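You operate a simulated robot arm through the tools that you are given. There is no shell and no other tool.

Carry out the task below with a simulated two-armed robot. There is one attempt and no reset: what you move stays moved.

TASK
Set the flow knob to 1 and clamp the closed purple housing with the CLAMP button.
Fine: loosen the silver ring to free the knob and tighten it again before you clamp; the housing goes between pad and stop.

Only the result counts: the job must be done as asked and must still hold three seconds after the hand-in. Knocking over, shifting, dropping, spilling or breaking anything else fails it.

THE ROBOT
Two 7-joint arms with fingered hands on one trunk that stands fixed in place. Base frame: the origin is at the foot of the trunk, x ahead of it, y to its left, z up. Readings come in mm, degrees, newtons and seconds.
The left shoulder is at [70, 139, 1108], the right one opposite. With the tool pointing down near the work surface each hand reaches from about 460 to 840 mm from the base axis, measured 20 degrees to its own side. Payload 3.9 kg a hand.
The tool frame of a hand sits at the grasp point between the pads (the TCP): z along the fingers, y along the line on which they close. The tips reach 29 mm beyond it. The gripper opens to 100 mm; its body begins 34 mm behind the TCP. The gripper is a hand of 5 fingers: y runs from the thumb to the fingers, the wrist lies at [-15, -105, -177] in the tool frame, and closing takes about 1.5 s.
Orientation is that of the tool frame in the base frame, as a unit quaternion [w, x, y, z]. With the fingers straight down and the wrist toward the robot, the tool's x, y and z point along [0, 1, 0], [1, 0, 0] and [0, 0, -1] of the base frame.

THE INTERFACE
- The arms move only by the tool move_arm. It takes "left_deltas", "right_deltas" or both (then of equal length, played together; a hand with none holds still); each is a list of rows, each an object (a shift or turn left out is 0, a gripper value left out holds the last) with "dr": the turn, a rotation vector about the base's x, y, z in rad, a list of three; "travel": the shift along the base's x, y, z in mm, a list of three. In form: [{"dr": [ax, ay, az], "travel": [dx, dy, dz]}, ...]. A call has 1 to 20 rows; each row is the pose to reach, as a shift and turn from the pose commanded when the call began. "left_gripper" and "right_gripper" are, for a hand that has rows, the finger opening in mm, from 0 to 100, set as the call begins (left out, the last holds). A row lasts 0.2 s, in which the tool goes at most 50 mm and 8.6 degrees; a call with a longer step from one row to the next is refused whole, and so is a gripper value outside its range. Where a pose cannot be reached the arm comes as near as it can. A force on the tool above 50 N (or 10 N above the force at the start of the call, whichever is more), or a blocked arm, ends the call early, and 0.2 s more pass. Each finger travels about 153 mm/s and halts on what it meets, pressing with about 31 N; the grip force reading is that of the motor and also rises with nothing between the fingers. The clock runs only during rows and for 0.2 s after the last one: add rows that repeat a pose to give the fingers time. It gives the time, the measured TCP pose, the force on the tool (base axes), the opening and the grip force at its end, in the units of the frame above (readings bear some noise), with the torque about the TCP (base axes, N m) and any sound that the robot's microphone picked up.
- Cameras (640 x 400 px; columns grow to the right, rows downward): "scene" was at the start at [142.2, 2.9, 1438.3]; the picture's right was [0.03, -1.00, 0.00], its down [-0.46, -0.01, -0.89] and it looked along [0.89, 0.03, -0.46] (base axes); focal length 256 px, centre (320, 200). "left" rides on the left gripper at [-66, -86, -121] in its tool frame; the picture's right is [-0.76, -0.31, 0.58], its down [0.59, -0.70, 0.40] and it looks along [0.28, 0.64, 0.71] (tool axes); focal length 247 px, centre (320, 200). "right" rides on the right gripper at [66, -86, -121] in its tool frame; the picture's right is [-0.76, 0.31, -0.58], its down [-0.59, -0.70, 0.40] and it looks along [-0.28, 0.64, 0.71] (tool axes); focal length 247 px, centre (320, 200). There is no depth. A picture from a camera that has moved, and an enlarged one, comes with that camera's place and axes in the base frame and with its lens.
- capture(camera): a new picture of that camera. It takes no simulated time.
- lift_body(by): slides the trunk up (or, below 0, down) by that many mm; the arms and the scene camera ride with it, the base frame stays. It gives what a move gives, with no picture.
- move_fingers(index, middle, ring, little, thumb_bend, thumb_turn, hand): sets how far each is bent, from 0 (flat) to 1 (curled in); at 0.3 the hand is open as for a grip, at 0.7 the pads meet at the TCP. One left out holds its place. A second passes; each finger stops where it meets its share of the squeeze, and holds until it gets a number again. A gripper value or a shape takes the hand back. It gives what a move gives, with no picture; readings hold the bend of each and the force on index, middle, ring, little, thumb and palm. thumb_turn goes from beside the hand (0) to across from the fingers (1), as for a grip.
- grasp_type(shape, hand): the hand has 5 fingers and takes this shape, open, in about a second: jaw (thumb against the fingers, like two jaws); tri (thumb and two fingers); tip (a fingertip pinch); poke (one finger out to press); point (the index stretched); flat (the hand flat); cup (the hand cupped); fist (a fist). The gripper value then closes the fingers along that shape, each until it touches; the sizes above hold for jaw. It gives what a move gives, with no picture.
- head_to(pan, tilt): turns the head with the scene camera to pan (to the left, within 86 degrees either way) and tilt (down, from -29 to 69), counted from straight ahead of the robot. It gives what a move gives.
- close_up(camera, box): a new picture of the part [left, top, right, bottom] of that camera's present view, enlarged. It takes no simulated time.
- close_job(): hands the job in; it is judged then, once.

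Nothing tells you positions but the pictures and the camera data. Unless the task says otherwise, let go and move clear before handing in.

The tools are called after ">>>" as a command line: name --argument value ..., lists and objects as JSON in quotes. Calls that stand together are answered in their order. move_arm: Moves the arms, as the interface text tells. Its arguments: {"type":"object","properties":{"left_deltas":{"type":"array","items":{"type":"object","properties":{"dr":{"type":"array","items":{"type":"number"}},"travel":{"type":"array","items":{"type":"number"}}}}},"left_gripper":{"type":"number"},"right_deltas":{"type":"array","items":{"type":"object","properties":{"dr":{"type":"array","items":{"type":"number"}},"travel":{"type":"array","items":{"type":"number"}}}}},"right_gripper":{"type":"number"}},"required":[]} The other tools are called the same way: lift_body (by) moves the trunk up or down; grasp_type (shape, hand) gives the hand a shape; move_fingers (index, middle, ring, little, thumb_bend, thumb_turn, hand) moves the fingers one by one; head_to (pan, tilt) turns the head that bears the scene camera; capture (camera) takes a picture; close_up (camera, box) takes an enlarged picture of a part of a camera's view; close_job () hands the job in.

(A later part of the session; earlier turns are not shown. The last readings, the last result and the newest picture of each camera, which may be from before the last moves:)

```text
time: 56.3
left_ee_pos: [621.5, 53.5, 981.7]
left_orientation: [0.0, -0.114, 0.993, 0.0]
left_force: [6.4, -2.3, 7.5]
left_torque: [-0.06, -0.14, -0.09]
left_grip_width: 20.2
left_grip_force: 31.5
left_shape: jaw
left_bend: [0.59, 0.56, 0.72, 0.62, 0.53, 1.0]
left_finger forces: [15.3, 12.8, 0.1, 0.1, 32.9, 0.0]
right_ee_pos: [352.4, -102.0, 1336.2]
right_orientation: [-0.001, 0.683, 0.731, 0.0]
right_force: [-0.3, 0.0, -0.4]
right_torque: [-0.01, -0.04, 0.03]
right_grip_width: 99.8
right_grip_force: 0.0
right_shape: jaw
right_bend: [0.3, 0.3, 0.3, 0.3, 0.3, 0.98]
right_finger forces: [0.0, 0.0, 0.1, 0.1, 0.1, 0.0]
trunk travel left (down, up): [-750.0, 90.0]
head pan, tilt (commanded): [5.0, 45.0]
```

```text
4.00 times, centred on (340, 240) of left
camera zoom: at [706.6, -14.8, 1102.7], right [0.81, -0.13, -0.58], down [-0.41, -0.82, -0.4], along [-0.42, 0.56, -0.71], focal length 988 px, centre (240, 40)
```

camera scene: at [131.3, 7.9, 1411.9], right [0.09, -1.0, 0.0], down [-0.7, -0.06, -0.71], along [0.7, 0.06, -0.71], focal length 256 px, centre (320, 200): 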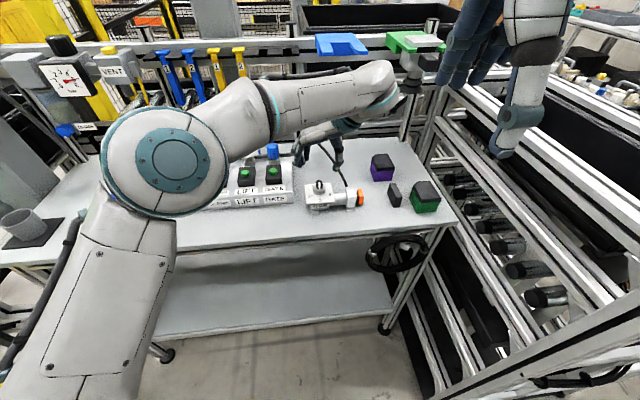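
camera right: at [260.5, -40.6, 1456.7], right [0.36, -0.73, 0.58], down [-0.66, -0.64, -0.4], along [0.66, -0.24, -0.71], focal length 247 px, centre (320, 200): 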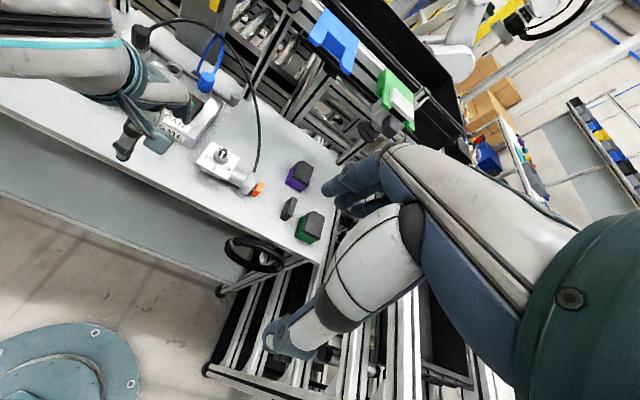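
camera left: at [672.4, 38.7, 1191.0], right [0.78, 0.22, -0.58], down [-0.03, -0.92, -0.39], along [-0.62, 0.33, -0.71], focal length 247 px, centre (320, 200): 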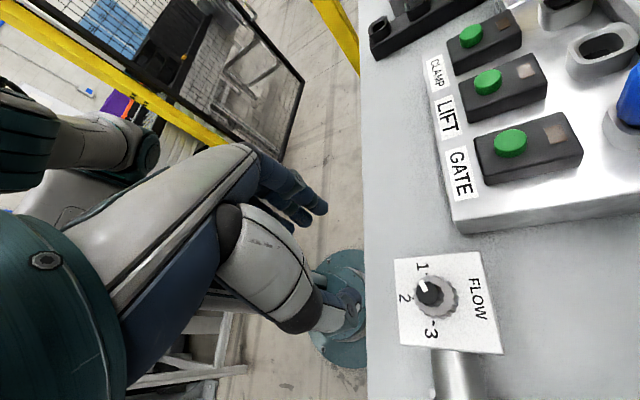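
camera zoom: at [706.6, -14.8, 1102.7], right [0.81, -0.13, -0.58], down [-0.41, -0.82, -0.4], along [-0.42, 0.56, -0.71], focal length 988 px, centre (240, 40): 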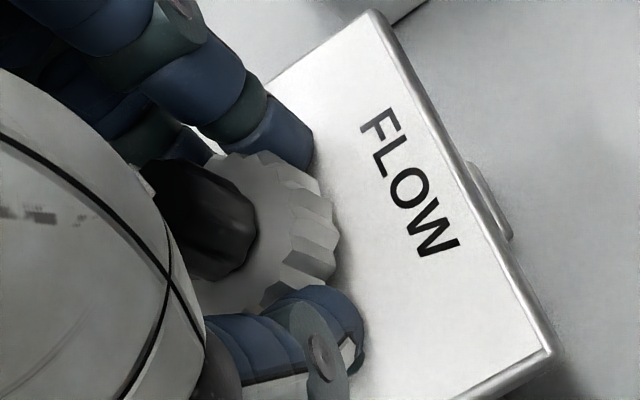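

Ring gripped with the pointer still at 1. I turn it clockwise to tighten.

>>> move_arm --left_deltas '[{"dr": [0, 0, -0.12]}, {"dr": [0, 0, -0.24]}, {"dr": [0, 0, -0.36]}, {"dr": [0, 0, -0.48]}, {"dr": [0, 0, -0.6]}]' --left_gripper 10

>>> close_up --camera "scene" --box '[300, 170, 340, 205]'

>>> close_up --camera "left" --box '[290, 190, 390, 290]'

>>> move_arm --left_deltas '[{"dr": [0, 0, -0.12]}, {"dr": [0, 0, -0.24]}, {"dr": [0, 0, -0.36]}, {"dr": [0, 0, -0.48]}, {"dr": [0, 0, -0.6]}]' --left_gripper 10

>>> close_up --camera "scene" --box '[300, 170, 340, 205]'

>>> close_up --camera "left" --box '[290, 190, 390, 290]'

```text
time: 57.5
left_ee_pos: [619.6, 51.4, 983.2]
left_orientation: [0.0, 0.185, 0.983, -0.001]
left_force: [-2.3, -7.1, -0.9]
left_torque: [-0.16, 0.02, 0.06]
left_grip_width: 21.0
left_grip_force: 31.1
left_shape: jaw
left_bend: [0.59, 0.57, 0.72, 0.62, 0.51, 0.99]
left_finger forces: [13.6, 9.1, 0.2, 0.0, 30.6, 0.0]
right_ee_pos: [351.3, -102.9, 1336.2]
right_orientation: [0.0, 0.683, 0.731, 0.001]
right_force: [0.4, 0.0, -0.2]
right_torque: [0.0, -0.04, -0.04]
right_grip_width: 99.9
right_grip_force: 0.1
right_shape: jaw
right_bend: [0.3, 0.3, 0.3, 0.3, 0.3, 0.98]
right_finger forces: [0.0, 0.0, 0.0, 0.0, 0.0, 0.0]
trunk travel left (down, up): [-750.0, 90.0]
head pan, tilt (commanded): [5.0, 45.0]
```

```text
11.43 times, centred on (320, 188) of scene
camera zoom: at [131.2, 5.7, 1411.9], right [0.09, -1.0, 0.0], down [-0.7, -0.06, -0.71], along [0.7, 0.06, -0.71], focal length 2926 px, centre (320, 343)
```

zoom: 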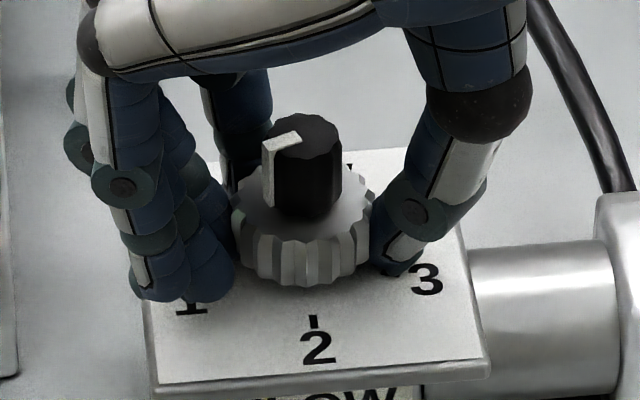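

```text
4.00 times, centred on (340, 240) of left
camera zoom: at [651.9, -51.1, 1102.4], right [0.59, -0.56, -0.58], down [-0.81, -0.44, -0.4], along [-0.03, 0.7, -0.71], focal length 988 px, centre (240, 40)
```

zoom: 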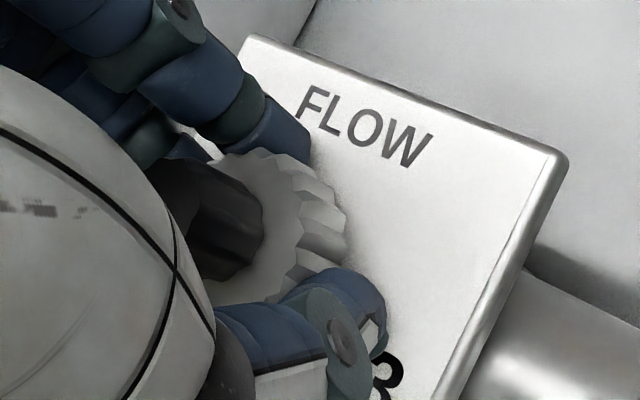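

```text
time: 58.7
left_ee_pos: [619.5, 50.8, 981.9]
left_orientation: [-0.001, 0.467, 0.884, 0.0]
left_force: [-10.9, -8.5, -7.6]
left_torque: [-0.21, 0.25, 0.05]
left_grip_width: 20.7
left_grip_force: 30.8
left_shape: jaw
left_bend: [0.59, 0.58, 0.72, 0.62, 0.52, 0.98]
left_finger forces: [12.0, 7.9, 0.1, 0.0, 32.4, 0.1]
right_ee_pos: [351.5, -102.9, 1335.5]
right_orientation: [0.0, 0.683, 0.73, 0.001]
right_force: [-1.1, -0.4, -0.6]
right_torque: [0.0, -0.04, 0.0]
right_grip_width: 99.8
right_grip_force: 0.1
right_shape: jaw
right_bend: [0.3, 0.3, 0.3, 0.3, 0.3, 0.98]
right_finger forces: [0.0, 0.1, 0.0, 0.0, 0.1, 0.0]
trunk travel left (down, up): [-750.0, 90.0]
head pan, tilt (commanded): [5.0, 45.0]
```

```text
11.43 times, centred on (320, 188) of scene
camera zoom: at [130.8, 5.7, 1411.9], right [0.09, -1.0, 0.0], down [-0.7, -0.06, -0.71], along [0.7, 0.06, -0.71], focal length 2926 px, centre (320, 343)
```

zoom: 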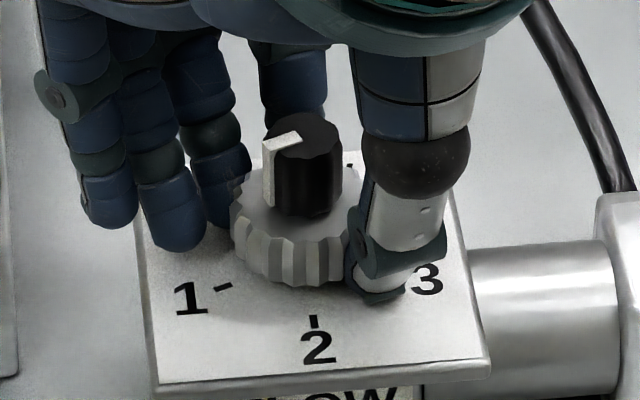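

```text
4.00 times, centred on (340, 240) of left
camera zoom: at [588.1, -50.5, 1102.8], right [0.17, -0.8, -0.58], down [-0.91, 0.09, -0.4], along [0.37, 0.6, -0.71], focal length 988 px, centre (240, 40)
```

zoom: 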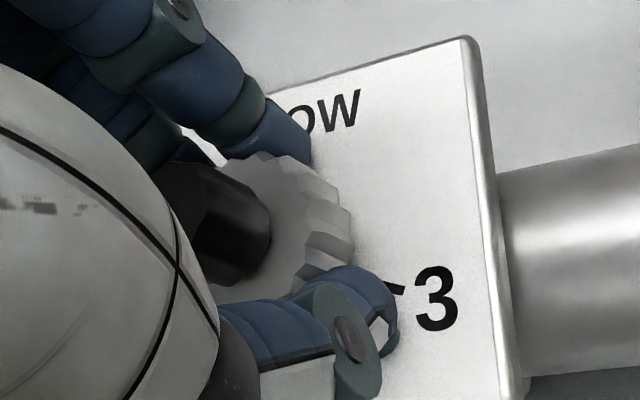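

The ring turned with the hand (≈68° clockwise) and the pointer stayed at 1. I take another clockwise stroke until it resists.

>>> move_arm --left_deltas '[{"travel": [0, 0, 0]}, {"travel": [0, 0, 0]}, {"travel": [0, 0, 0]}, {"travel": [0, 2, 15]}, {"travel": [0, 2, 35]}, {"travel": [0, 2, 55]}, {"travel": [0, 2, 56], "dr": [0, 0, 0.13]}, {"travel": [0, 2, 56], "dr": [0, 0, 0.26]}, {"travel": [0, 2, 56], "dr": [0, 0, 0.39]}, {"travel": [0, 2, 56], "dr": [0, 0, 0.52]}, {"travel": [0, 2, 56], "dr": [0, 0, 0.65]}, {"travel": [0, 2, 56], "dr": [0, 0, 0.78]}, {"travel": [0, 2, 56], "dr": [0, 0, 0.91]}, {"travel": [0, 2, 56], "dr": [0, 0, 1.04]}, {"travel": [0, 2, 56], "dr": [0, 0, 1.16]}, {"travel": [0, 2, 56], "dr": [0, 0, 1.2]}]' --left_gripper 60

>>> close_up --camera "left" --box '[250, 160, 450, 360]'

>>> close_up --camera "scene" --box '[300, 170, 340, 205]'

```text
time: 62.1
left_ee_pos: [619.9, 54.4, 1039.6]
left_orientation: [0.002, -0.115, 0.993, -0.002]
left_force: [0.7, 0.0, -0.1]
left_torque: [0.01, 0.02, 0.01]
left_grip_width: 59.6
left_grip_force: 0.0
left_shape: jaw
left_bend: [0.4, 0.39, 0.73, 0.45, 0.3, 1.0]
left_finger forces: [0.1, 0.0, 0.0, 0.0, 0.0, 0.0]
right_ee_pos: [351.9, -101.5, 1338.2]
right_orientation: [0.0, 0.683, 0.73, 0.001]
right_force: [0.5, 0.3, -0.2]
right_torque: [-0.03, 0.01, 0.02]
right_grip_width: 99.9
right_grip_force: 0.0
right_shape: jaw
right_bend: [0.3, 0.3, 0.3, 0.3, 0.3, 0.98]
right_finger forces: [0.0, 0.0, 0.0, 0.0, 0.0, 0.0]
trunk travel left (down, up): [-750.0, 90.0]
head pan, tilt (commanded): [5.0, 45.0]
```

```text
2.00 times, centred on (350, 260) of left
camera zoom: at [705.7, -13.8, 1159.5], right [0.81, -0.13, -0.58], down [-0.41, -0.82, -0.4], along [-0.42, 0.56, -0.71], focal length 494 px, centre (260, 80)
```

zoom: 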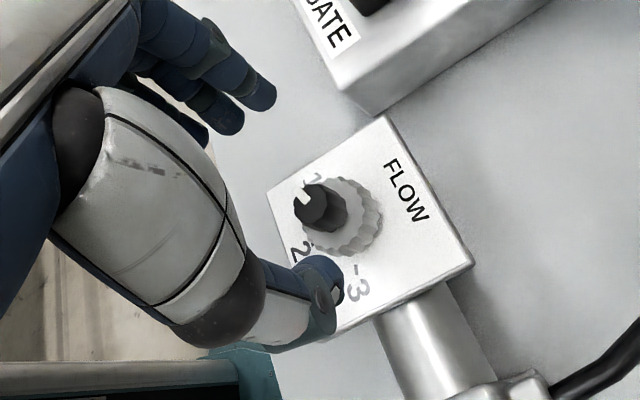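

```text
11.43 times, centred on (320, 188) of scene
camera zoom: at [131.9, 7.2, 1411.9], right [0.09, -1.0, 0.0], down [-0.7, -0.06, -0.71], along [0.7, 0.06, -0.71], focal length 2926 px, centre (320, 343)
```

zoom: 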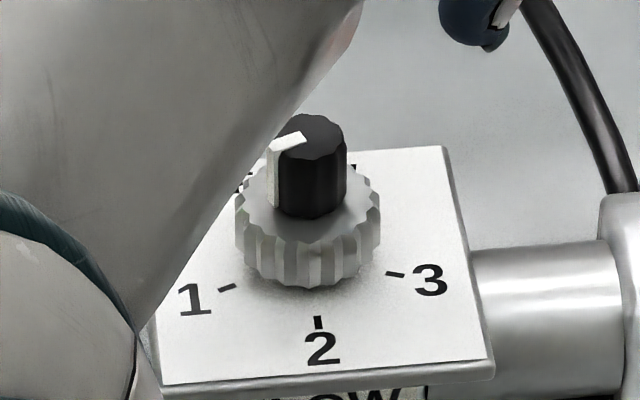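

>>> move_arm --left_deltas '[{"travel": [0, -1, -20]}, {"travel": [0, -1, -40]}, {"travel": [0, -1, -57]}, {"travel": [0, -1, -57]}]' --left_gripper 60

>>> move_arm --left_deltas '[{"travel": [0, 0, 0]}, {"travel": [0, 0, 0]}, {"travel": [0, 0, 0]}, {"travel": [0, 0, 0]}, {"travel": [0, 0, 0]}]' --left_gripper 10

>>> move_arm --left_deltas '[{"dr": [0, 0, -0.12]}, {"dr": [0, 0, -0.24]}, {"dr": [0, 0, -0.36]}, {"dr": [0, 0, -0.48]}]' --left_gripper 10

>>> close_up --camera "scene" --box '[300, 170, 340, 205]'

>>> close_up --camera "left" --box '[290, 190, 390, 290]'

```text
time: 63.1
left_ee_pos: [622.6, 56.4, 982.2]
left_orientation: [0.0, -0.115, 0.993, -0.001]
left_force: [0.6, 0.3, -0.4]
left_torque: [0.0, 0.01, -0.04]
left_grip_width: 59.9
left_grip_force: 0.1
left_shape: jaw
left_bend: [0.4, 0.39, 0.73, 0.45, 0.3, 1.0]
left_finger forces: [0.1, 0.1, 0.1, 0.1, 0.1, 0.0]
right_ee_pos: [352.1, -101.6, 1336.7]
right_orientation: [-0.001, 0.682, 0.731, 0.001]
right_force: [0.1, -0.3, -0.2]
right_torque: [-0.01, -0.03, -0.03]
right_grip_width: 99.8
right_grip_force: 0.0
right_shape: jaw
right_bend: [0.3, 0.3, 0.3, 0.3, 0.3, 0.98]
right_finger forces: [0.0, 0.1, 0.0, 0.0, 0.1, 0.1]
trunk travel left (down, up): [-750.0, 90.0]
head pan, tilt (commanded): [5.0, 45.0]
```

```text
time: 64.3
left_ee_pos: [623.2, 54.7, 983.8]
left_orientation: [0.0, -0.114, 0.993, 0.0]
left_force: [2.4, -5.5, 1.2]
left_torque: [-0.14, -0.05, 0.04]
left_grip_width: 20.7
left_grip_force: 31.2
left_shape: jaw
left_bend: [0.6, 0.57, 0.72, 0.62, 0.52, 1.0]
left_finger forces: [11.7, 9.9, 0.0, 0.0, 30.4, 0.1]
right_ee_pos: [353.2, -101.3, 1336.8]
right_orientation: [0.0, 0.683, 0.731, 0.0]
right_force: [0.1, 0.1, 0.4]
right_torque: [0.0, -0.03, 0.01]
right_grip_width: 100.1
right_grip_force: 0.1
right_shape: jaw
right_bend: [0.3, 0.3, 0.3, 0.3, 0.3, 0.98]
right_finger forces: [0.1, 0.0, 0.0, 0.0, 0.0, 0.0]
trunk travel left (down, up): [-750.0, 90.0]
head pan, tilt (commanded): [5.0, 45.0]
```

```text
time: 65.3
left_ee_pos: [620.0, 53.9, 983.7]
left_orientation: [-0.001, 0.126, 0.992, -0.001]
left_force: [0.5, -5.9, 0.9]
left_torque: [-0.1, -0.03, 0.05]
left_grip_width: 20.6
left_grip_force: 30.9
left_shape: jaw
left_bend: [0.59, 0.58, 0.72, 0.62, 0.51, 0.98]
left_finger forces: [14.1, 9.5, 0.0, 0.0, 29.8, 0.0]
right_ee_pos: [352.4, -101.7, 1336.7]
right_orientation: [-0.001, 0.683, 0.731, 0.001]
right_force: [-0.1, 0.6, 0.3]
right_torque: [-0.02, 0.01, 0.02]
right_grip_width: 100.0
right_grip_force: 0.0
right_shape: jaw
right_bend: [0.3, 0.3, 0.3, 0.3, 0.3, 0.98]
right_finger forces: [0.0, 0.0, 0.0, 0.0, 0.0, 0.0]
trunk travel left (down, up): [-750.0, 90.0]
head pan, tilt (commanded): [5.0, 45.0]
```

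```text
11.43 times, centred on (320, 188) of scene
camera zoom: at [132.0, 6.0, 1411.8], right [0.09, -1.0, 0.0], down [-0.7, -0.06, -0.71], along [0.7, 0.06, -0.71], focal length 2926 px, centre (320, 343)
```

zoom: 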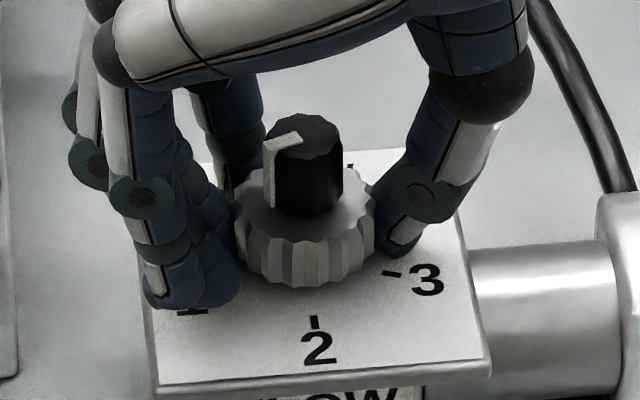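

```text
4.00 times, centred on (340, 240) of left
camera zoom: at [665.0, -45.4, 1102.5], right [0.66, -0.49, -0.58], down [-0.75, -0.53, -0.4], along [-0.11, 0.69, -0.71], focal length 988 px, centre (240, 40)
```

zoom: 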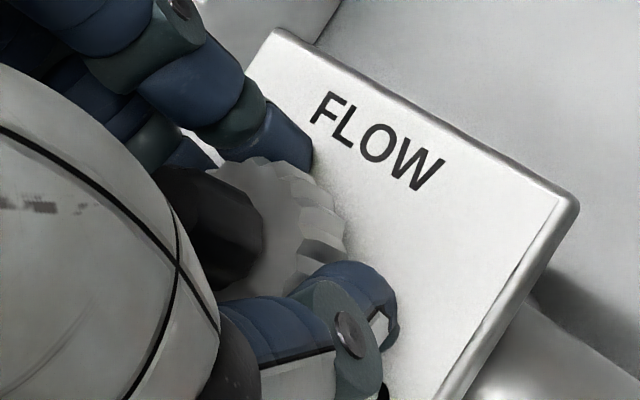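

>>> move_arm --left_deltas '[{"dr": [0, 0, -0.12]}, {"dr": [0, 0, -0.24]}, {"dr": [0, 0, -0.36]}, {"dr": [0, 0, -0.48]}, {"dr": [0, 0, -0.6]}, {"dr": [0, 0, -0.7]}]' --left_gripper 10

>>> close_up --camera "scene" --box '[300, 170, 340, 205]'

>>> close_up --camera "left" --box '[290, 190, 390, 290]'

```text
time: 66.7
left_ee_pos: [620.6, 54.2, 982.8]
left_orientation: [0.0, 0.459, 0.889, 0.0]
left_force: [-5.7, -5.2, 1.0]
left_torque: [-0.12, 0.15, 0.09]
left_grip_width: 19.6
left_grip_force: 31.1
left_shape: jaw
left_bend: [0.59, 0.6, 0.72, 0.62, 0.73, 0.94]
left_finger forces: [14.4, 9.7, 0.1, 0.0, 32.7, 0.1]
right_ee_pos: [351.2, -101.9, 1336.1]
right_orientation: [0.0, 0.683, 0.731, 0.001]
right_force: [0.1, 0.9, 0.7]
right_torque: [-0.03, 0.01, -0.01]
right_grip_width: 99.9
right_grip_force: 0.1
right_shape: jaw
right_bend: [0.3, 0.3, 0.3, 0.3, 0.3, 0.98]
right_finger forces: [0.0, 0.1, 0.1, 0.0, 0.0, 0.0]
trunk travel left (down, up): [-750.0, 90.0]
head pan, tilt (commanded): [5.0, 45.0]
```

```text
11.43 times, centred on (320, 188) of scene
camera zoom: at [130.8, 6.1, 1411.9], right [0.09, -1.0, 0.0], down [-0.7, -0.06, -0.71], along [0.7, 0.06, -0.71], focal length 2926 px, centre (320, 343)
```

zoom: 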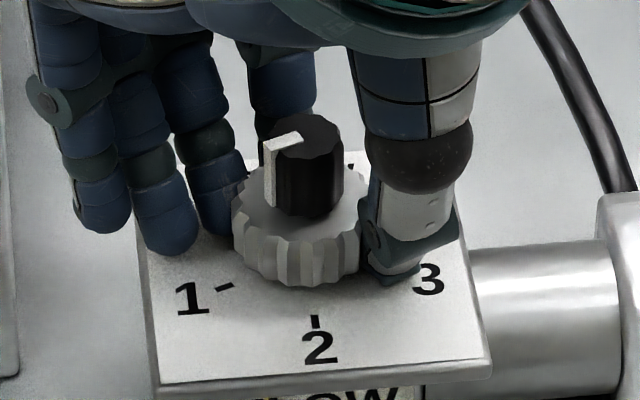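

```text
4.00 times, centred on (340, 240) of left
camera zoom: at [590.2, -48.9, 1102.1], right [0.19, -0.79, -0.58], down [-0.91, 0.07, -0.4], along [0.36, 0.6, -0.71], focal length 988 px, centre (240, 40)
```

zoom: 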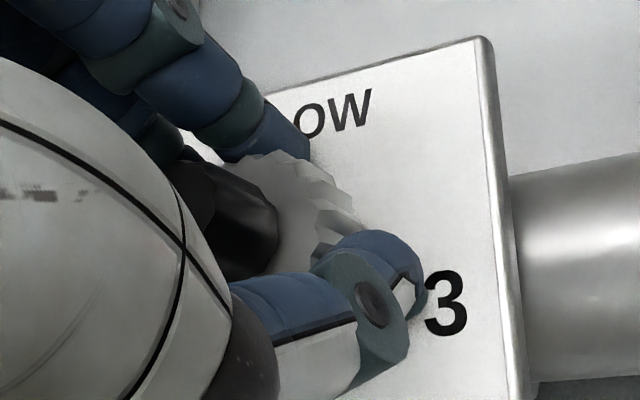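

Resistance is building: the thumb is being deflected while the ring lags. To make sure it is really tight, I regrip and try one more clockwise stroke.

>>> move_arm --left_deltas '[{"travel": [0, 0, 0]}, {"travel": [0, 0, 0]}, {"travel": [0, 0, 0]}, {"travel": [0, 0, 15]}, {"travel": [0, 0, 35]}, {"travel": [0, 0, 55]}, {"travel": [0, 0, 56], "dr": [0, 0, 0.13]}, {"travel": [0, 0, 56], "dr": [0, 0, 0.26]}, {"travel": [0, 0, 56], "dr": [0, 0, 0.39]}, {"travel": [0, 0, 56], "dr": [0, 0, 0.52]}, {"travel": [0, 0, 56], "dr": [0, 0, 0.65]}, {"travel": [0, 0, 56], "dr": [0, 0, 0.78]}, {"travel": [0, 0, 56], "dr": [0, 0, 0.91]}, {"travel": [0, 0, 56], "dr": [0, 0, 1.04]}, {"travel": [0, 0, 56], "dr": [0, 0, 1.16]}, {"travel": [0, 0, 56], "dr": [0, 0, 1.16]}]' --left_gripper 60

>>> close_up --camera "left" --box '[320, 190, 440, 310]'

>>> close_up --camera "scene" --box '[300, 170, 340, 205]'

```text
time: 70.1
left_ee_pos: [620.1, 55.5, 1039.1]
left_orientation: [0.0, -0.105, 0.994, -0.001]
left_force: [0.5, 0.4, -0.3]
left_torque: [-0.01, 0.02, -0.01]
left_grip_width: 59.6
left_grip_force: 0.0
left_shape: jaw
left_bend: [0.4, 0.39, 0.73, 0.45, 0.3, 1.0]
left_finger forces: [0.0, 0.0, 0.0, 0.0, 0.1, 0.1]
right_ee_pos: [351.2, -100.5, 1336.7]
right_orientation: [0.0, 0.682, 0.731, 0.0]
right_force: [0.4, 0.6, 0.4]
right_torque: [-0.02, -0.04, 0.0]
right_grip_width: 99.8
right_grip_force: 0.1
right_shape: jaw
right_bend: [0.3, 0.3, 0.3, 0.3, 0.3, 0.98]
right_finger forces: [0.0, 0.0, 0.0, 0.1, 0.0, 0.1]
trunk travel left (down, up): [-750.0, 90.0]
head pan, tilt (commanded): [5.0, 45.0]
```

```text
3.33 times, centred on (380, 250) of left
camera zoom: at [704.0, -14.8, 1158.3], right [0.81, -0.14, -0.58], down [-0.43, -0.81, -0.4], along [-0.41, 0.57, -0.71], focal length 823 px, centre (120, 33)
```

zoom: 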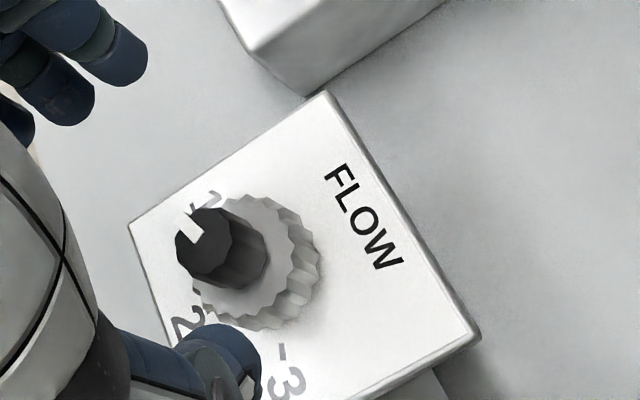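

```text
11.43 times, centred on (320, 188) of scene
camera zoom: at [131.5, 7.5, 1411.9], right [0.09, -1.0, 0.0], down [-0.7, -0.06, -0.71], along [0.7, 0.06, -0.71], focal length 2926 px, centre (320, 343)
```

zoom: 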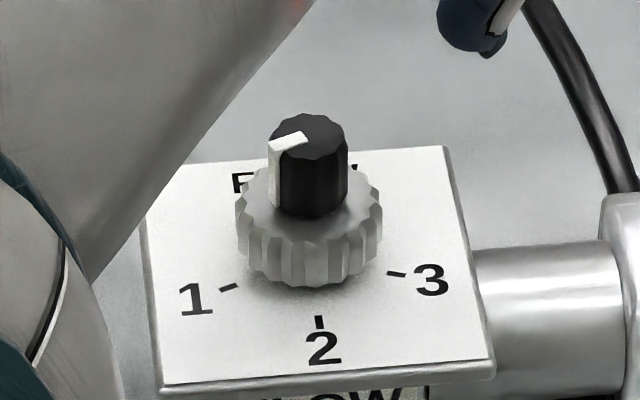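

>>> move_arm --left_deltas '[{"travel": [-1, -2, -20]}, {"travel": [-1, -2, -40]}, {"travel": [-1, -2, -56.5]}, {"travel": [-1, -2, -56.5]}]' --left_gripper 60

>>> move_arm --left_deltas '[{"travel": [0, 0, 0]}, {"travel": [0, 0, 0]}, {"travel": [0, 0, 0]}, {"travel": [0, 0, 0]}, {"travel": [0, 0, 0]}]' --left_gripper 10

>>> close_up --camera "left" --box '[290, 190, 390, 290]'

>>> move_arm --left_deltas '[{"dr": [0, 0, -0.12]}, {"dr": [0, 0, -0.24]}, {"dr": [0, 0, -0.36]}, {"dr": [0, 0, -0.48]}]' --left_gripper 10

>>> close_up --camera "scene" --box '[300, 170, 340, 205]'

>>> close_up --camera "left" --box '[290, 190, 390, 290]'

```text
time: 71.1
left_ee_pos: [619.7, 53.1, 980.4]
left_orientation: [0.0, -0.104, 0.995, -0.001]
left_force: [0.2, -0.9, 1.5]
left_torque: [-0.01, 0.0, 0.01]
left_grip_width: 60.1
left_grip_force: 0.1
left_shape: jaw
left_bend: [0.39, 0.39, 0.73, 0.45, 0.3, 1.0]
left_finger forces: [0.4, 0.9, 0.1, 0.1, 1.1, 0.0]
right_ee_pos: [351.6, -101.7, 1338.4]
right_orientation: [0.0, 0.683, 0.73, 0.0]
right_force: [0.4, -0.9, -0.5]
right_torque: [0.02, -0.02, -0.01]
right_grip_width: 99.7
right_grip_force: 0.0
right_shape: jaw
right_bend: [0.3, 0.3, 0.3, 0.3, 0.3, 0.98]
right_finger forces: [0.0, 0.0, 0.0, 0.1, 0.0, 0.0]
trunk travel left (down, up): [-750.0, 90.0]
head pan, tilt (commanded): [5.0, 45.0]
```

```text
time: 72.3
left_ee_pos: [620.5, 51.1, 981.5]
left_orientation: [0.0, -0.104, 0.995, 0.0]
left_force: [3.5, -9.3, 8.3]
left_torque: [-0.52, -0.12, 0.02]
left_grip_width: 49.2
left_grip_force: 30.7
left_shape: jaw
left_bend: [0.48, 0.39, 0.75, 0.54, 0.38, 1.0]
left_finger forces: [9.0, 9.5, 0.0, 0.0, 28.3, 0.0]
right_ee_pos: [351.2, -103.2, 1337.2]
right_orientation: [-0.001, 0.683, 0.731, 0.001]
right_force: [1.2, 0.7, 0.0]
right_torque: [0.0, 0.05, 0.0]
right_grip_width: 100.0
right_grip_force: 0.2
right_shape: jaw
right_bend: [0.3, 0.3, 0.3, 0.3, 0.3, 0.98]
right_finger forces: [0.1, 0.0, 0.0, 0.1, 0.0, 0.1]
trunk travel left (down, up): [-750.0, 90.0]
head pan, tilt (commanded): [5.0, 45.0]
```

```text
4.00 times, centred on (340, 240) of left
camera zoom: at [703.4, -18.3, 1101.1], right [0.81, -0.14, -0.58], down [-0.43, -0.81, -0.4], along [-0.41, 0.57, -0.71], focal length 988 px, centre (240, 40)
```

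zoom: 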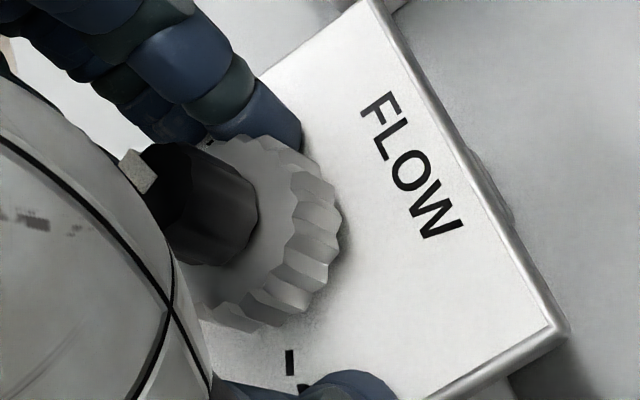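

```text
time: 73.3
left_ee_pos: [620.0, 52.1, 980.3]
left_orientation: [0.0, 0.135, 0.991, 0.0]
left_force: [-0.3, -7.9, -2.4]
left_torque: [-0.26, 0.03, 0.46]
left_grip_width: 47.5
left_grip_force: 31.2
left_shape: jaw
left_bend: [0.77, 0.41, 0.75, 0.54, 0.37, 0.92]
left_finger forces: [7.6, 12.8, 0.0, 0.1, 27.9, 0.0]
right_ee_pos: [351.7, -103.5, 1336.6]
right_orientation: [-0.001, 0.683, 0.731, 0.001]
right_force: [-0.5, 0.0, 0.0]
right_torque: [-0.04, 0.0, -0.02]
right_grip_width: 100.2
right_grip_force: 0.1
right_shape: jaw
right_bend: [0.3, 0.3, 0.3, 0.3, 0.3, 0.98]
right_finger forces: [0.1, 0.0, 0.0, 0.1, 0.1, 0.0]
trunk travel left (down, up): [-750.0, 90.0]
head pan, tilt (commanded): [5.0, 45.0]
```

```text
11.43 times, centred on (320, 188) of scene
camera zoom: at [131.9, 6.0, 1411.8], right [0.09, -1.0, 0.0], down [-0.7, -0.06, -0.71], along [0.7, 0.06, -0.71], focal length 2926 px, centre (320, 343)
```

zoom: 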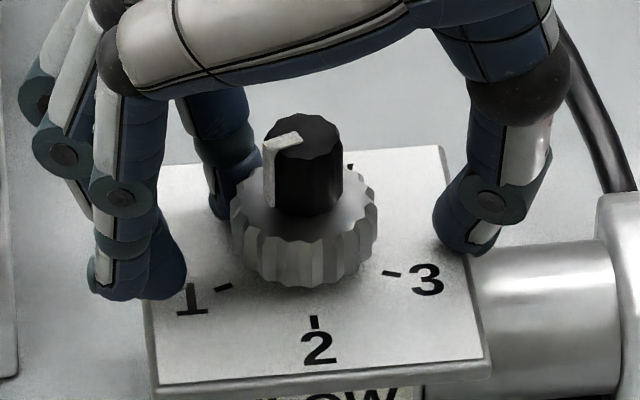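

```text
4.00 times, centred on (340, 240) of left
camera zoom: at [661.4, -48.0, 1101.1], right [0.65, -0.5, -0.58], down [-0.76, -0.52, -0.4], along [-0.1, 0.69, -0.71], focal length 988 px, centre (240, 40)
```

zoom: 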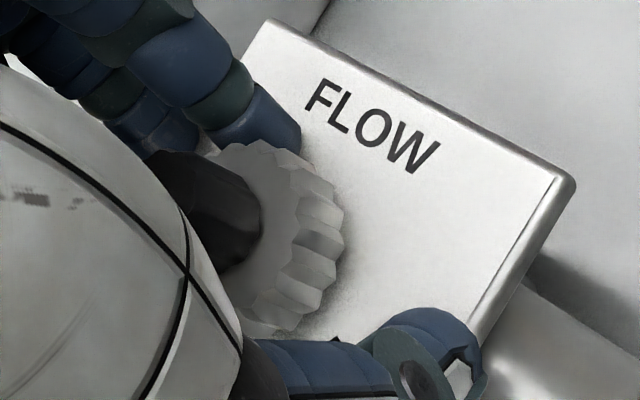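

The tips were a couple of mm too low and jammed on the plate rather than the ring (width 49). I open, rise and redo it at the right height.

>>> move_arm --left_deltas '[{"travel": [0, 0, 1]}, {"travel": [0, 0, 2]}, {"travel": [0, 0, 3]}, {"travel": [0, 0, 20]}, {"travel": [0, 0, 40]}, {"travel": [0, 0, 58], "dr": [0, 0, 0.12]}, {"travel": [0, 0, 58], "dr": [0, 0, 0.24]}, {"travel": [0, 0, 58], "dr": [0, 0, 0.36]}, {"travel": [0, 0, 58], "dr": [0, 0, 0.48]}, {"travel": [0, 0, 58], "dr": [0, 0, 0.48]}]' --left_gripper 60

>>> close_up --camera "scene" --box '[300, 170, 340, 205]'

>>> close_up --camera "left" --box '[320, 190, 440, 310]'

```text
time: 75.5
left_ee_pos: [618.6, 53.9, 1041.1]
left_orientation: [0.0, -0.104, 0.995, -0.001]
left_force: [0.7, 0.2, -0.3]
left_torque: [0.0, -0.01, -0.03]
left_grip_width: 59.7
left_grip_force: 0.0
left_shape: jaw
left_bend: [0.4, 0.39, 0.73, 0.45, 0.3, 1.0]
left_finger forces: [0.1, 0.0, 0.0, 0.1, 0.1, 0.1]
right_ee_pos: [352.1, -100.8, 1335.9]
right_orientation: [0.0, 0.683, 0.73, 0.0]
right_force: [0.2, 0.2, -0.1]
right_torque: [-0.04, 0.02, -0.02]
right_grip_width: 99.9
right_grip_force: 0.0
right_shape: jaw
right_bend: [0.3, 0.3, 0.3, 0.3, 0.3, 0.98]
right_finger forces: [0.0, 0.1, 0.0, 0.0, 0.0, 0.0]
trunk travel left (down, up): [-750.0, 90.0]
head pan, tilt (commanded): [5.0, 45.0]
```

```text
11.43 times, centred on (320, 188) of scene
camera zoom: at [131.5, 7.7, 1411.9], right [0.09, -1.0, 0.0], down [-0.7, -0.06, -0.71], along [0.7, 0.06, -0.71], focal length 2926 px, centre (320, 343)
```

zoom: 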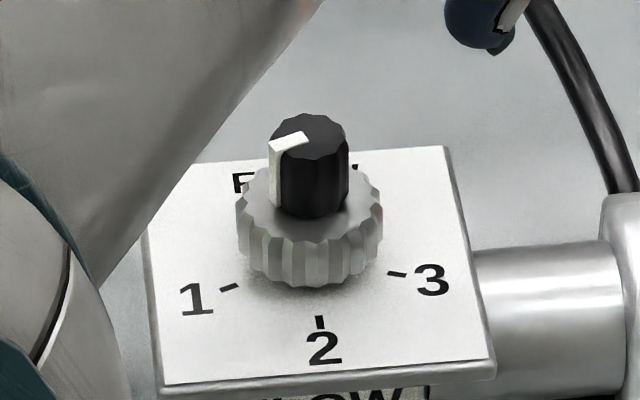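

```text
3.33 times, centred on (380, 250) of left
camera zoom: at [703.3, -16.3, 1159.9], right [0.81, -0.14, -0.58], down [-0.43, -0.81, -0.4], along [-0.41, 0.57, -0.71], focal length 823 px, centre (120, 33)
```

zoom: 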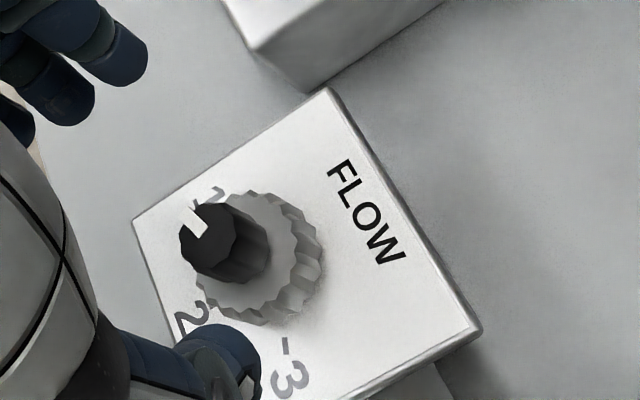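

>>> move_arm --left_deltas '[{"travel": [1, 0, -20]}, {"travel": [1, -0.5, -40]}, {"travel": [1, -0.5, -56.5]}, {"travel": [1, -0.5, -56.5]}]' --left_gripper 60

>>> move_arm --left_deltas '[{"travel": [0, 0, 0]}, {"travel": [0, 0, 0]}, {"travel": [0, 0, 0]}, {"travel": [0, 0, 0]}, {"travel": [0, 0, 0]}]' --left_gripper 10

>>> close_up --camera "left" --box '[290, 190, 390, 290]'

```text
time: 76.5
left_ee_pos: [619.7, 52.7, 983.8]
left_orientation: [0.0, -0.105, 0.994, -0.001]
left_force: [-0.9, -0.2, 0.4]
left_torque: [-0.04, 0.01, 0.0]
left_grip_width: 60.2
left_grip_force: 0.1
left_shape: jaw
left_bend: [0.4, 0.39, 0.73, 0.45, 0.3, 1.0]
left_finger forces: [0.0, 0.1, 0.0, 0.0, 0.0, 0.1]
right_ee_pos: [350.9, -101.1, 1337.2]
right_orientation: [0.0, 0.683, 0.731, 0.001]
right_force: [-0.4, 0.1, 0.9]
right_torque: [0.0, 0.03, 0.02]
right_grip_width: 100.0
right_grip_force: 0.1
right_shape: jaw
right_bend: [0.3, 0.3, 0.3, 0.3, 0.3, 0.98]
right_finger forces: [0.0, 0.0, 0.0, 0.1, 0.0, 0.0]
trunk travel left (down, up): [-750.0, 90.0]
head pan, tilt (commanded): [5.0, 45.0]
```

```text
time: 77.7
left_ee_pos: [620.3, 53.4, 982.8]
left_orientation: [0.0, -0.105, 0.994, -0.001]
left_force: [1.4, -3.1, 0.5]
left_torque: [-0.03, -0.02, -0.01]
left_grip_width: 19.6
left_grip_force: 31.0
left_shape: jaw
left_bend: [0.59, 0.57, 0.72, 0.63, 0.54, 1.0]
left_finger forces: [16.4, 9.5, 0.1, 0.0, 29.7, 0.0]
right_ee_pos: [352.5, -102.9, 1335.7]
right_orientation: [-0.001, 0.683, 0.731, 0.0]
right_force: [0.3, 1.0, 0.1]
right_torque: [0.02, 0.03, -0.03]
right_grip_width: 100.0
right_grip_force: 0.1
right_shape: jaw
right_bend: [0.3, 0.3, 0.3, 0.3, 0.3, 0.98]
right_finger forces: [0.0, 0.0, 0.0, 0.0, 0.0, 0.0]
trunk travel left (down, up): [-750.0, 90.0]
head pan, tilt (commanded): [5.0, 45.0]
```

```text
4.00 times, centred on (340, 240) of left
camera zoom: at [703.5, -16.7, 1103.1], right [0.8, -0.14, -0.58], down [-0.43, -0.81, -0.4], along [-0.41, 0.57, -0.71], focal length 988 px, centre (240, 40)
```

zoom: 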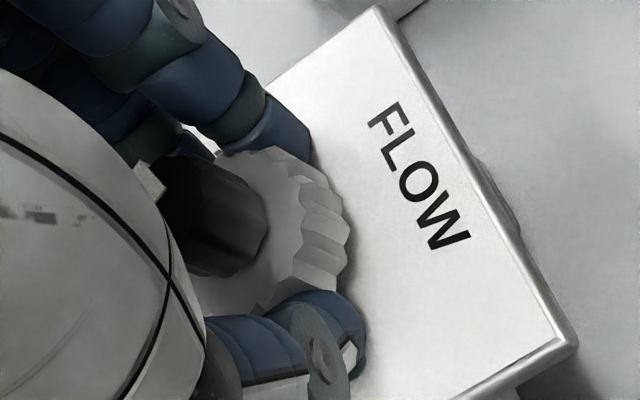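

Properly gripped on the ring (width 19.6). I turn clockwise again and compare.

>>> move_arm --left_deltas '[{"dr": [0, 0, -0.12]}, {"dr": [0, 0, -0.24]}, {"dr": [0, 0, -0.36]}, {"dr": [0, 0, -0.48]}]' --left_gripper 10

>>> close_up --camera "left" --box '[290, 190, 390, 290]'

>>> close_up --camera "scene" --box '[300, 170, 340, 205]'

```text
time: 78.7
left_ee_pos: [617.9, 53.3, 983.6]
left_orientation: [0.0, 0.135, 0.991, -0.001]
left_force: [-12.9, 0.6, -3.6]
left_torque: [0.08, 0.34, 0.18]
left_grip_width: 18.3
left_grip_force: 30.6
left_shape: jaw
left_bend: [0.58, 0.59, 0.72, 0.63, 0.55, 0.96]
left_finger forces: [12.7, 14.9, 0.1, 0.0, 26.8, 0.0]
right_ee_pos: [350.6, -101.1, 1337.4]
right_orientation: [0.001, 0.683, 0.731, 0.001]
right_force: [0.0, -0.1, 0.0]
right_torque: [0.03, -0.01, 0.02]
right_grip_width: 99.9
right_grip_force: 0.1
right_shape: jaw
right_bend: [0.3, 0.3, 0.3, 0.3, 0.3, 0.98]
right_finger forces: [0.0, 0.0, 0.0, 0.0, 0.0, 0.0]
trunk travel left (down, up): [-750.0, 90.0]
head pan, tilt (commanded): [5.0, 45.0]
```

```text
4.00 times, centred on (340, 240) of left
camera zoom: at [660.3, -47.5, 1103.3], right [0.65, -0.5, -0.58], down [-0.76, -0.52, -0.4], along [-0.1, 0.69, -0.71], focal length 988 px, centre (240, 40)
```

zoom: 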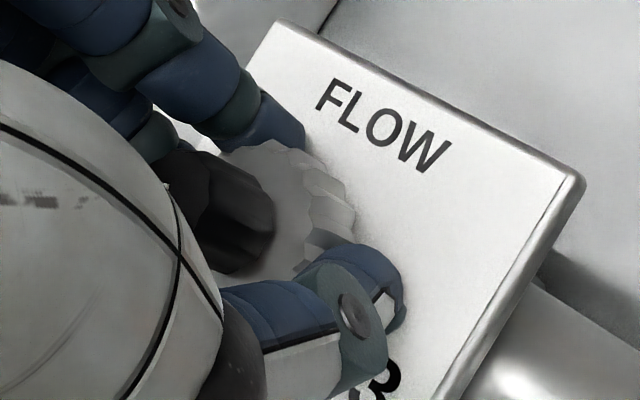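

```text
11.43 times, centred on (320, 188) of scene
camera zoom: at [130.2, 7.8, 1411.9], right [0.09, -1.0, 0.0], down [-0.7, -0.06, -0.71], along [0.71, 0.06, -0.71], focal length 2926 px, centre (320, 343)
```

zoom: 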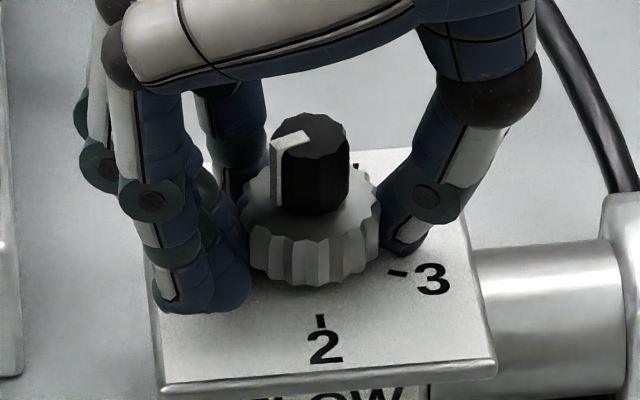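

Now the ring clearly resists (0.18 N·m, thumb sliding), so it is at the tight end. One more short clockwise push to seat it, then I release.

>>> move_arm --left_deltas '[{"dr": [0, 0, -0.1]}, {"dr": [0, 0, -0.2]}, {"dr": [0, 0, -0.3]}]' --left_gripper 10

>>> move_arm --left_deltas '[{"travel": [0, 0, 0]}, {"travel": [0, 0, 0]}, {"travel": [0, 0, 0]}, {"travel": [0, 0, 15]}, {"travel": [0, 0, 40]}, {"travel": [0, 10, 70]}]' --left_gripper 60

>>> close_up --camera "scene" --box '[285, 160, 365, 215]'

>>> close_up --camera "left" --box '[320, 190, 440, 310]'

```text
time: 79.5
left_ee_pos: [618.3, 52.2, 984.3]
left_orientation: [-0.001, 0.28, 0.96, -0.002]
left_force: [-20.9, 4.7, -11.3]
left_torque: [0.19, 0.49, 0.38]
left_grip_width: 16.8
left_grip_force: 31.0
left_shape: jaw
left_bend: [0.58, 0.6, 0.72, 0.63, 0.72, 0.94]
left_finger forces: [13.5, 21.2, 0.1, 0.1, 26.6, 0.1]
right_ee_pos: [349.5, -98.6, 1338.4]
right_orientation: [0.001, 0.683, 0.731, 0.0]
right_force: [0.7, 0.6, 0.7]
right_torque: [-0.04, 0.01, 0.01]
right_grip_width: 100.0
right_grip_force: 0.0
right_shape: jaw
right_bend: [0.3, 0.3, 0.3, 0.3, 0.3, 0.98]
right_finger forces: [0.0, 0.1, 0.0, 0.0, 0.1, 0.1]
trunk travel left (down, up): [-750.0, 90.0]
head pan, tilt (commanded): [5.0, 45.0]
```

```text
time: 80.9
left_ee_pos: [619.0, 60.3, 1052.1]
left_orientation: [0.0, 0.281, 0.96, -0.001]
left_force: [-1.6, 0.2, -0.3]
left_torque: [0.0, -0.02, 0.01]
left_grip_width: 59.9
left_grip_force: 0.2
left_shape: jaw
left_bend: [0.4, 0.39, 0.73, 0.45, 0.3, 1.0]
left_finger forces: [0.0, 0.1, 0.0, 0.1, 0.1, 0.0]
right_ee_pos: [349.9, -101.3, 1336.5]
right_orientation: [0.0, 0.683, 0.731, 0.001]
right_force: [-0.8, 0.6, 0.8]
right_torque: [0.01, -0.02, 0.02]
right_grip_width: 99.7
right_grip_force: 0.0
right_shape: jaw
right_bend: [0.3, 0.3, 0.3, 0.3, 0.3, 0.98]
right_finger forces: [0.0, 0.0, 0.0, 0.0, 0.0, 0.0]
trunk travel left (down, up): [-750.0, 90.0]
head pan, tilt (commanded): [5.0, 45.0]
```

```text
7.27 times, centred on (325, 188) of scene
camera zoom: at [131.3, 7.6, 1411.9], right [0.09, -1.0, 0.0], down [-0.7, -0.06, -0.71], along [0.7, 0.06, -0.71], focal length 1862 px, centre (284, 291)
```

zoom: 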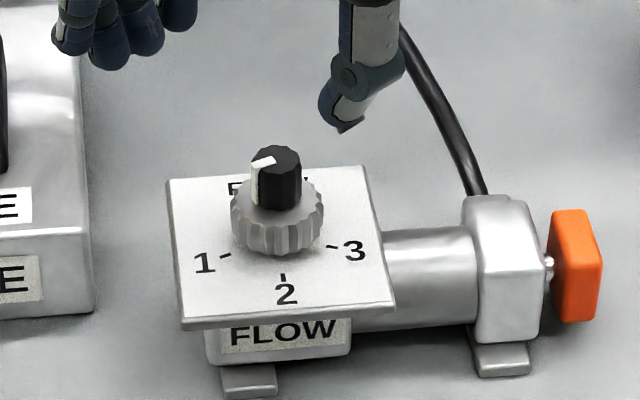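

```text
3.33 times, centred on (380, 250) of left
camera zoom: at [629.9, -45.8, 1172.6], right [0.47, -0.67, -0.58], down [-0.88, -0.27, -0.4], along [0.11, 0.69, -0.71], focal length 823 px, centre (120, 33)
```

zoom: 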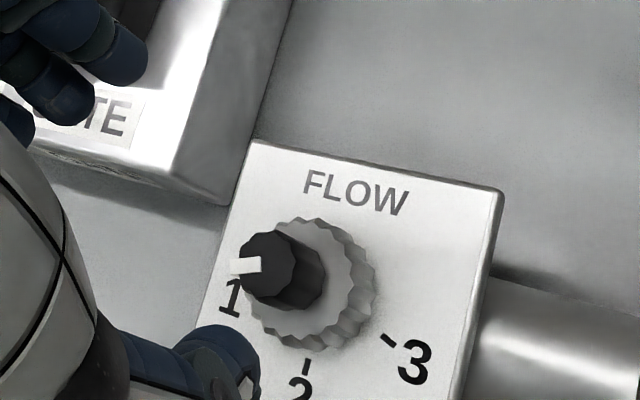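

The ring is firmly tight (0.38 N·m resistance) and the pointer is on 1. Now I withdraw the left hand to the left and bring the right hand toward the purple housing for a closer look.

>>> move_arm --left_deltas '[{"travel": [-20, 30, 10], "dr": [0, 0, -0.1]}, {"travel": [-45, 60, 20], "dr": [0, 0, -0.2]}, {"travel": [-70, 90, 30], "dr": [0, 0, -0.3]}, {"travel": [-95, 120, 40], "dr": [0, 0, -0.4]}, {"travel": [-115, 150, 45], "dr": [0, 0, -0.5]}]' --left_gripper 60

>>> move_arm --right_deltas '[{"travel": [30, -5, -30]}, {"travel": [60, -10, -60]}, {"travel": [90, -15, -90]}, {"travel": [120, -20, -120]}, {"travel": [150, -25, -150]}, {"travel": [180, -28, -180]}]'

>>> capture --camera "scene"

>>> capture --camera "right"

```text
time: 82.1
left_ee_pos: [504.4, 213.6, 1095.7]
left_orientation: [0.0, 0.511, 0.86, -0.002]
left_force: [0.2, 0.3, -0.1]
left_torque: [-0.03, 0.0, 0.01]
left_grip_width: 59.7
left_grip_force: 0.0
left_shape: jaw
left_bend: [0.4, 0.39, 0.73, 0.45, 0.3, 1.0]
left_finger forces: [0.1, 0.0, 0.1, 0.0, 0.1, 0.0]
right_ee_pos: [350.5, -99.0, 1337.8]
right_orientation: [0.001, 0.683, 0.731, 0.001]
right_force: [0.7, 0.5, -0.1]
right_torque: [-0.02, 0.0, 0.0]
right_grip_width: 99.9
right_grip_force: 0.0
right_shape: jaw
right_bend: [0.3, 0.3, 0.3, 0.3, 0.3, 0.98]
right_finger forces: [0.0, 0.0, 0.0, 0.0, 0.0, 0.0]
trunk travel left (down, up): [-750.0, 90.0]
head pan, tilt (commanded): [5.0, 45.0]
```

```text
time: 83.5
left_ee_pos: [508.6, 212.9, 1095.2]
left_orientation: [-0.001, 0.509, 0.861, -0.001]
left_force: [-0.1, -0.2, 0.2]
left_torque: [-0.03, 0.0, 0.0]
left_grip_width: 59.7
left_grip_force: 0.0
left_shape: jaw
left_bend: [0.4, 0.39, 0.73, 0.45, 0.3, 1.0]
left_finger forces: [0.0, 0.0, 0.0, 0.1, 0.1, 0.1]
right_ee_pos: [532.9, -129.9, 1156.2]
right_orientation: [0.0, 0.683, 0.731, 0.001]
right_force: [0.7, 0.3, 0.0]
right_torque: [0.03, 0.03, -0.01]
right_grip_width: 100.0
right_grip_force: 0.0
right_shape: jaw
right_bend: [0.3, 0.3, 0.3, 0.3, 0.3, 0.98]
right_finger forces: [0.1, 0.0, 0.0, 0.1, 0.0, 0.0]
trunk travel left (down, up): [-750.0, 90.0]
head pan, tilt (commanded): [5.0, 45.0]
```

```text
taken
camera scene: at [133.5, 7.0, 1411.7], right [0.09, -1.0, 0.0], down [-0.71, -0.06, -0.71], along [0.7, 0.06, -0.71], focal length 256 px, centre (320, 200)
```

scene: 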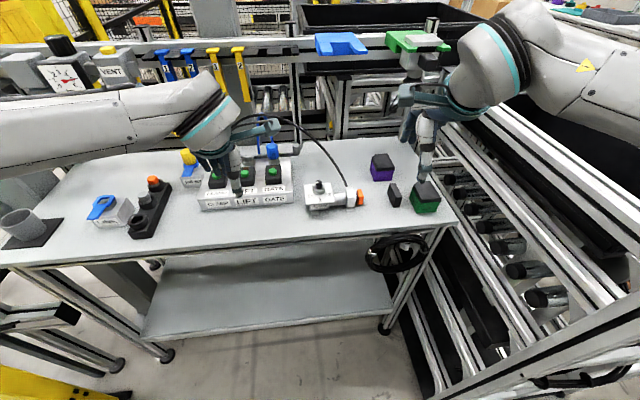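

```text
taken
camera right: at [442.3, -69.9, 1277.3], right [0.36, -0.73, 0.58], down [-0.66, -0.64, -0.4], along [0.66, -0.24, -0.71], focal length 247 px, centre (320, 200)
```

right: 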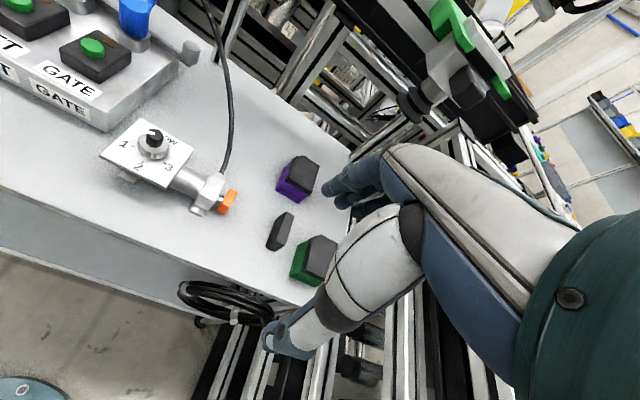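

>>> close_up --camera "right" --box '[180, 140, 350, 290]'

>>> close_up --camera "scene" --box '[340, 140, 450, 220]'

```text
2.67 times, centred on (265, 215) of right
camera zoom: at [442.3, -69.9, 1277.3], right [0.36, -0.73, 0.58], down [-0.66, -0.64, -0.4], along [0.66, -0.24, -0.71], focal length 659 px, centre (467, 160)
```

zoom: 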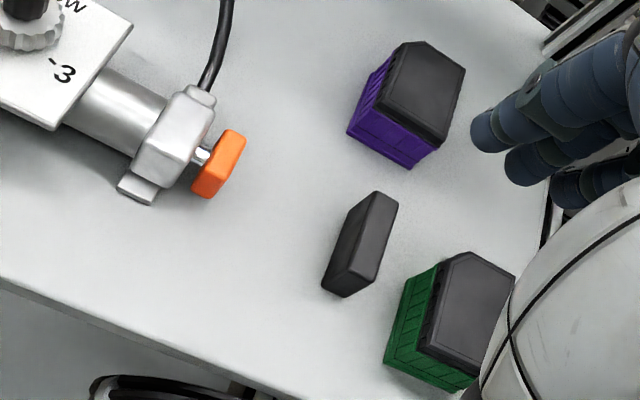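

```text
5.00 times, centred on (395, 180) of scene
camera zoom: at [133.5, 7.0, 1411.7], right [0.09, -1.0, 0.0], down [-0.71, -0.06, -0.71], along [0.7, 0.06, -0.71], focal length 1280 px, centre (-55, 300)
```

zoom: 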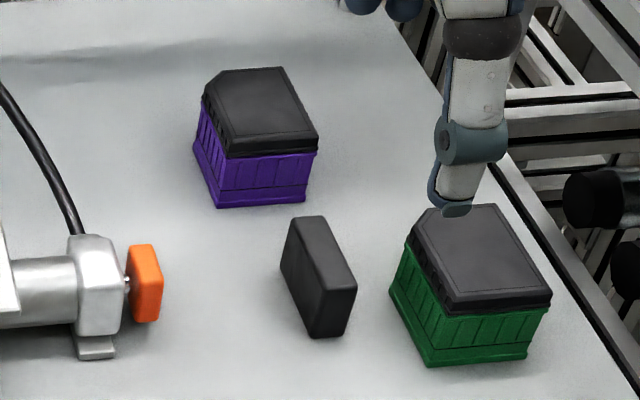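

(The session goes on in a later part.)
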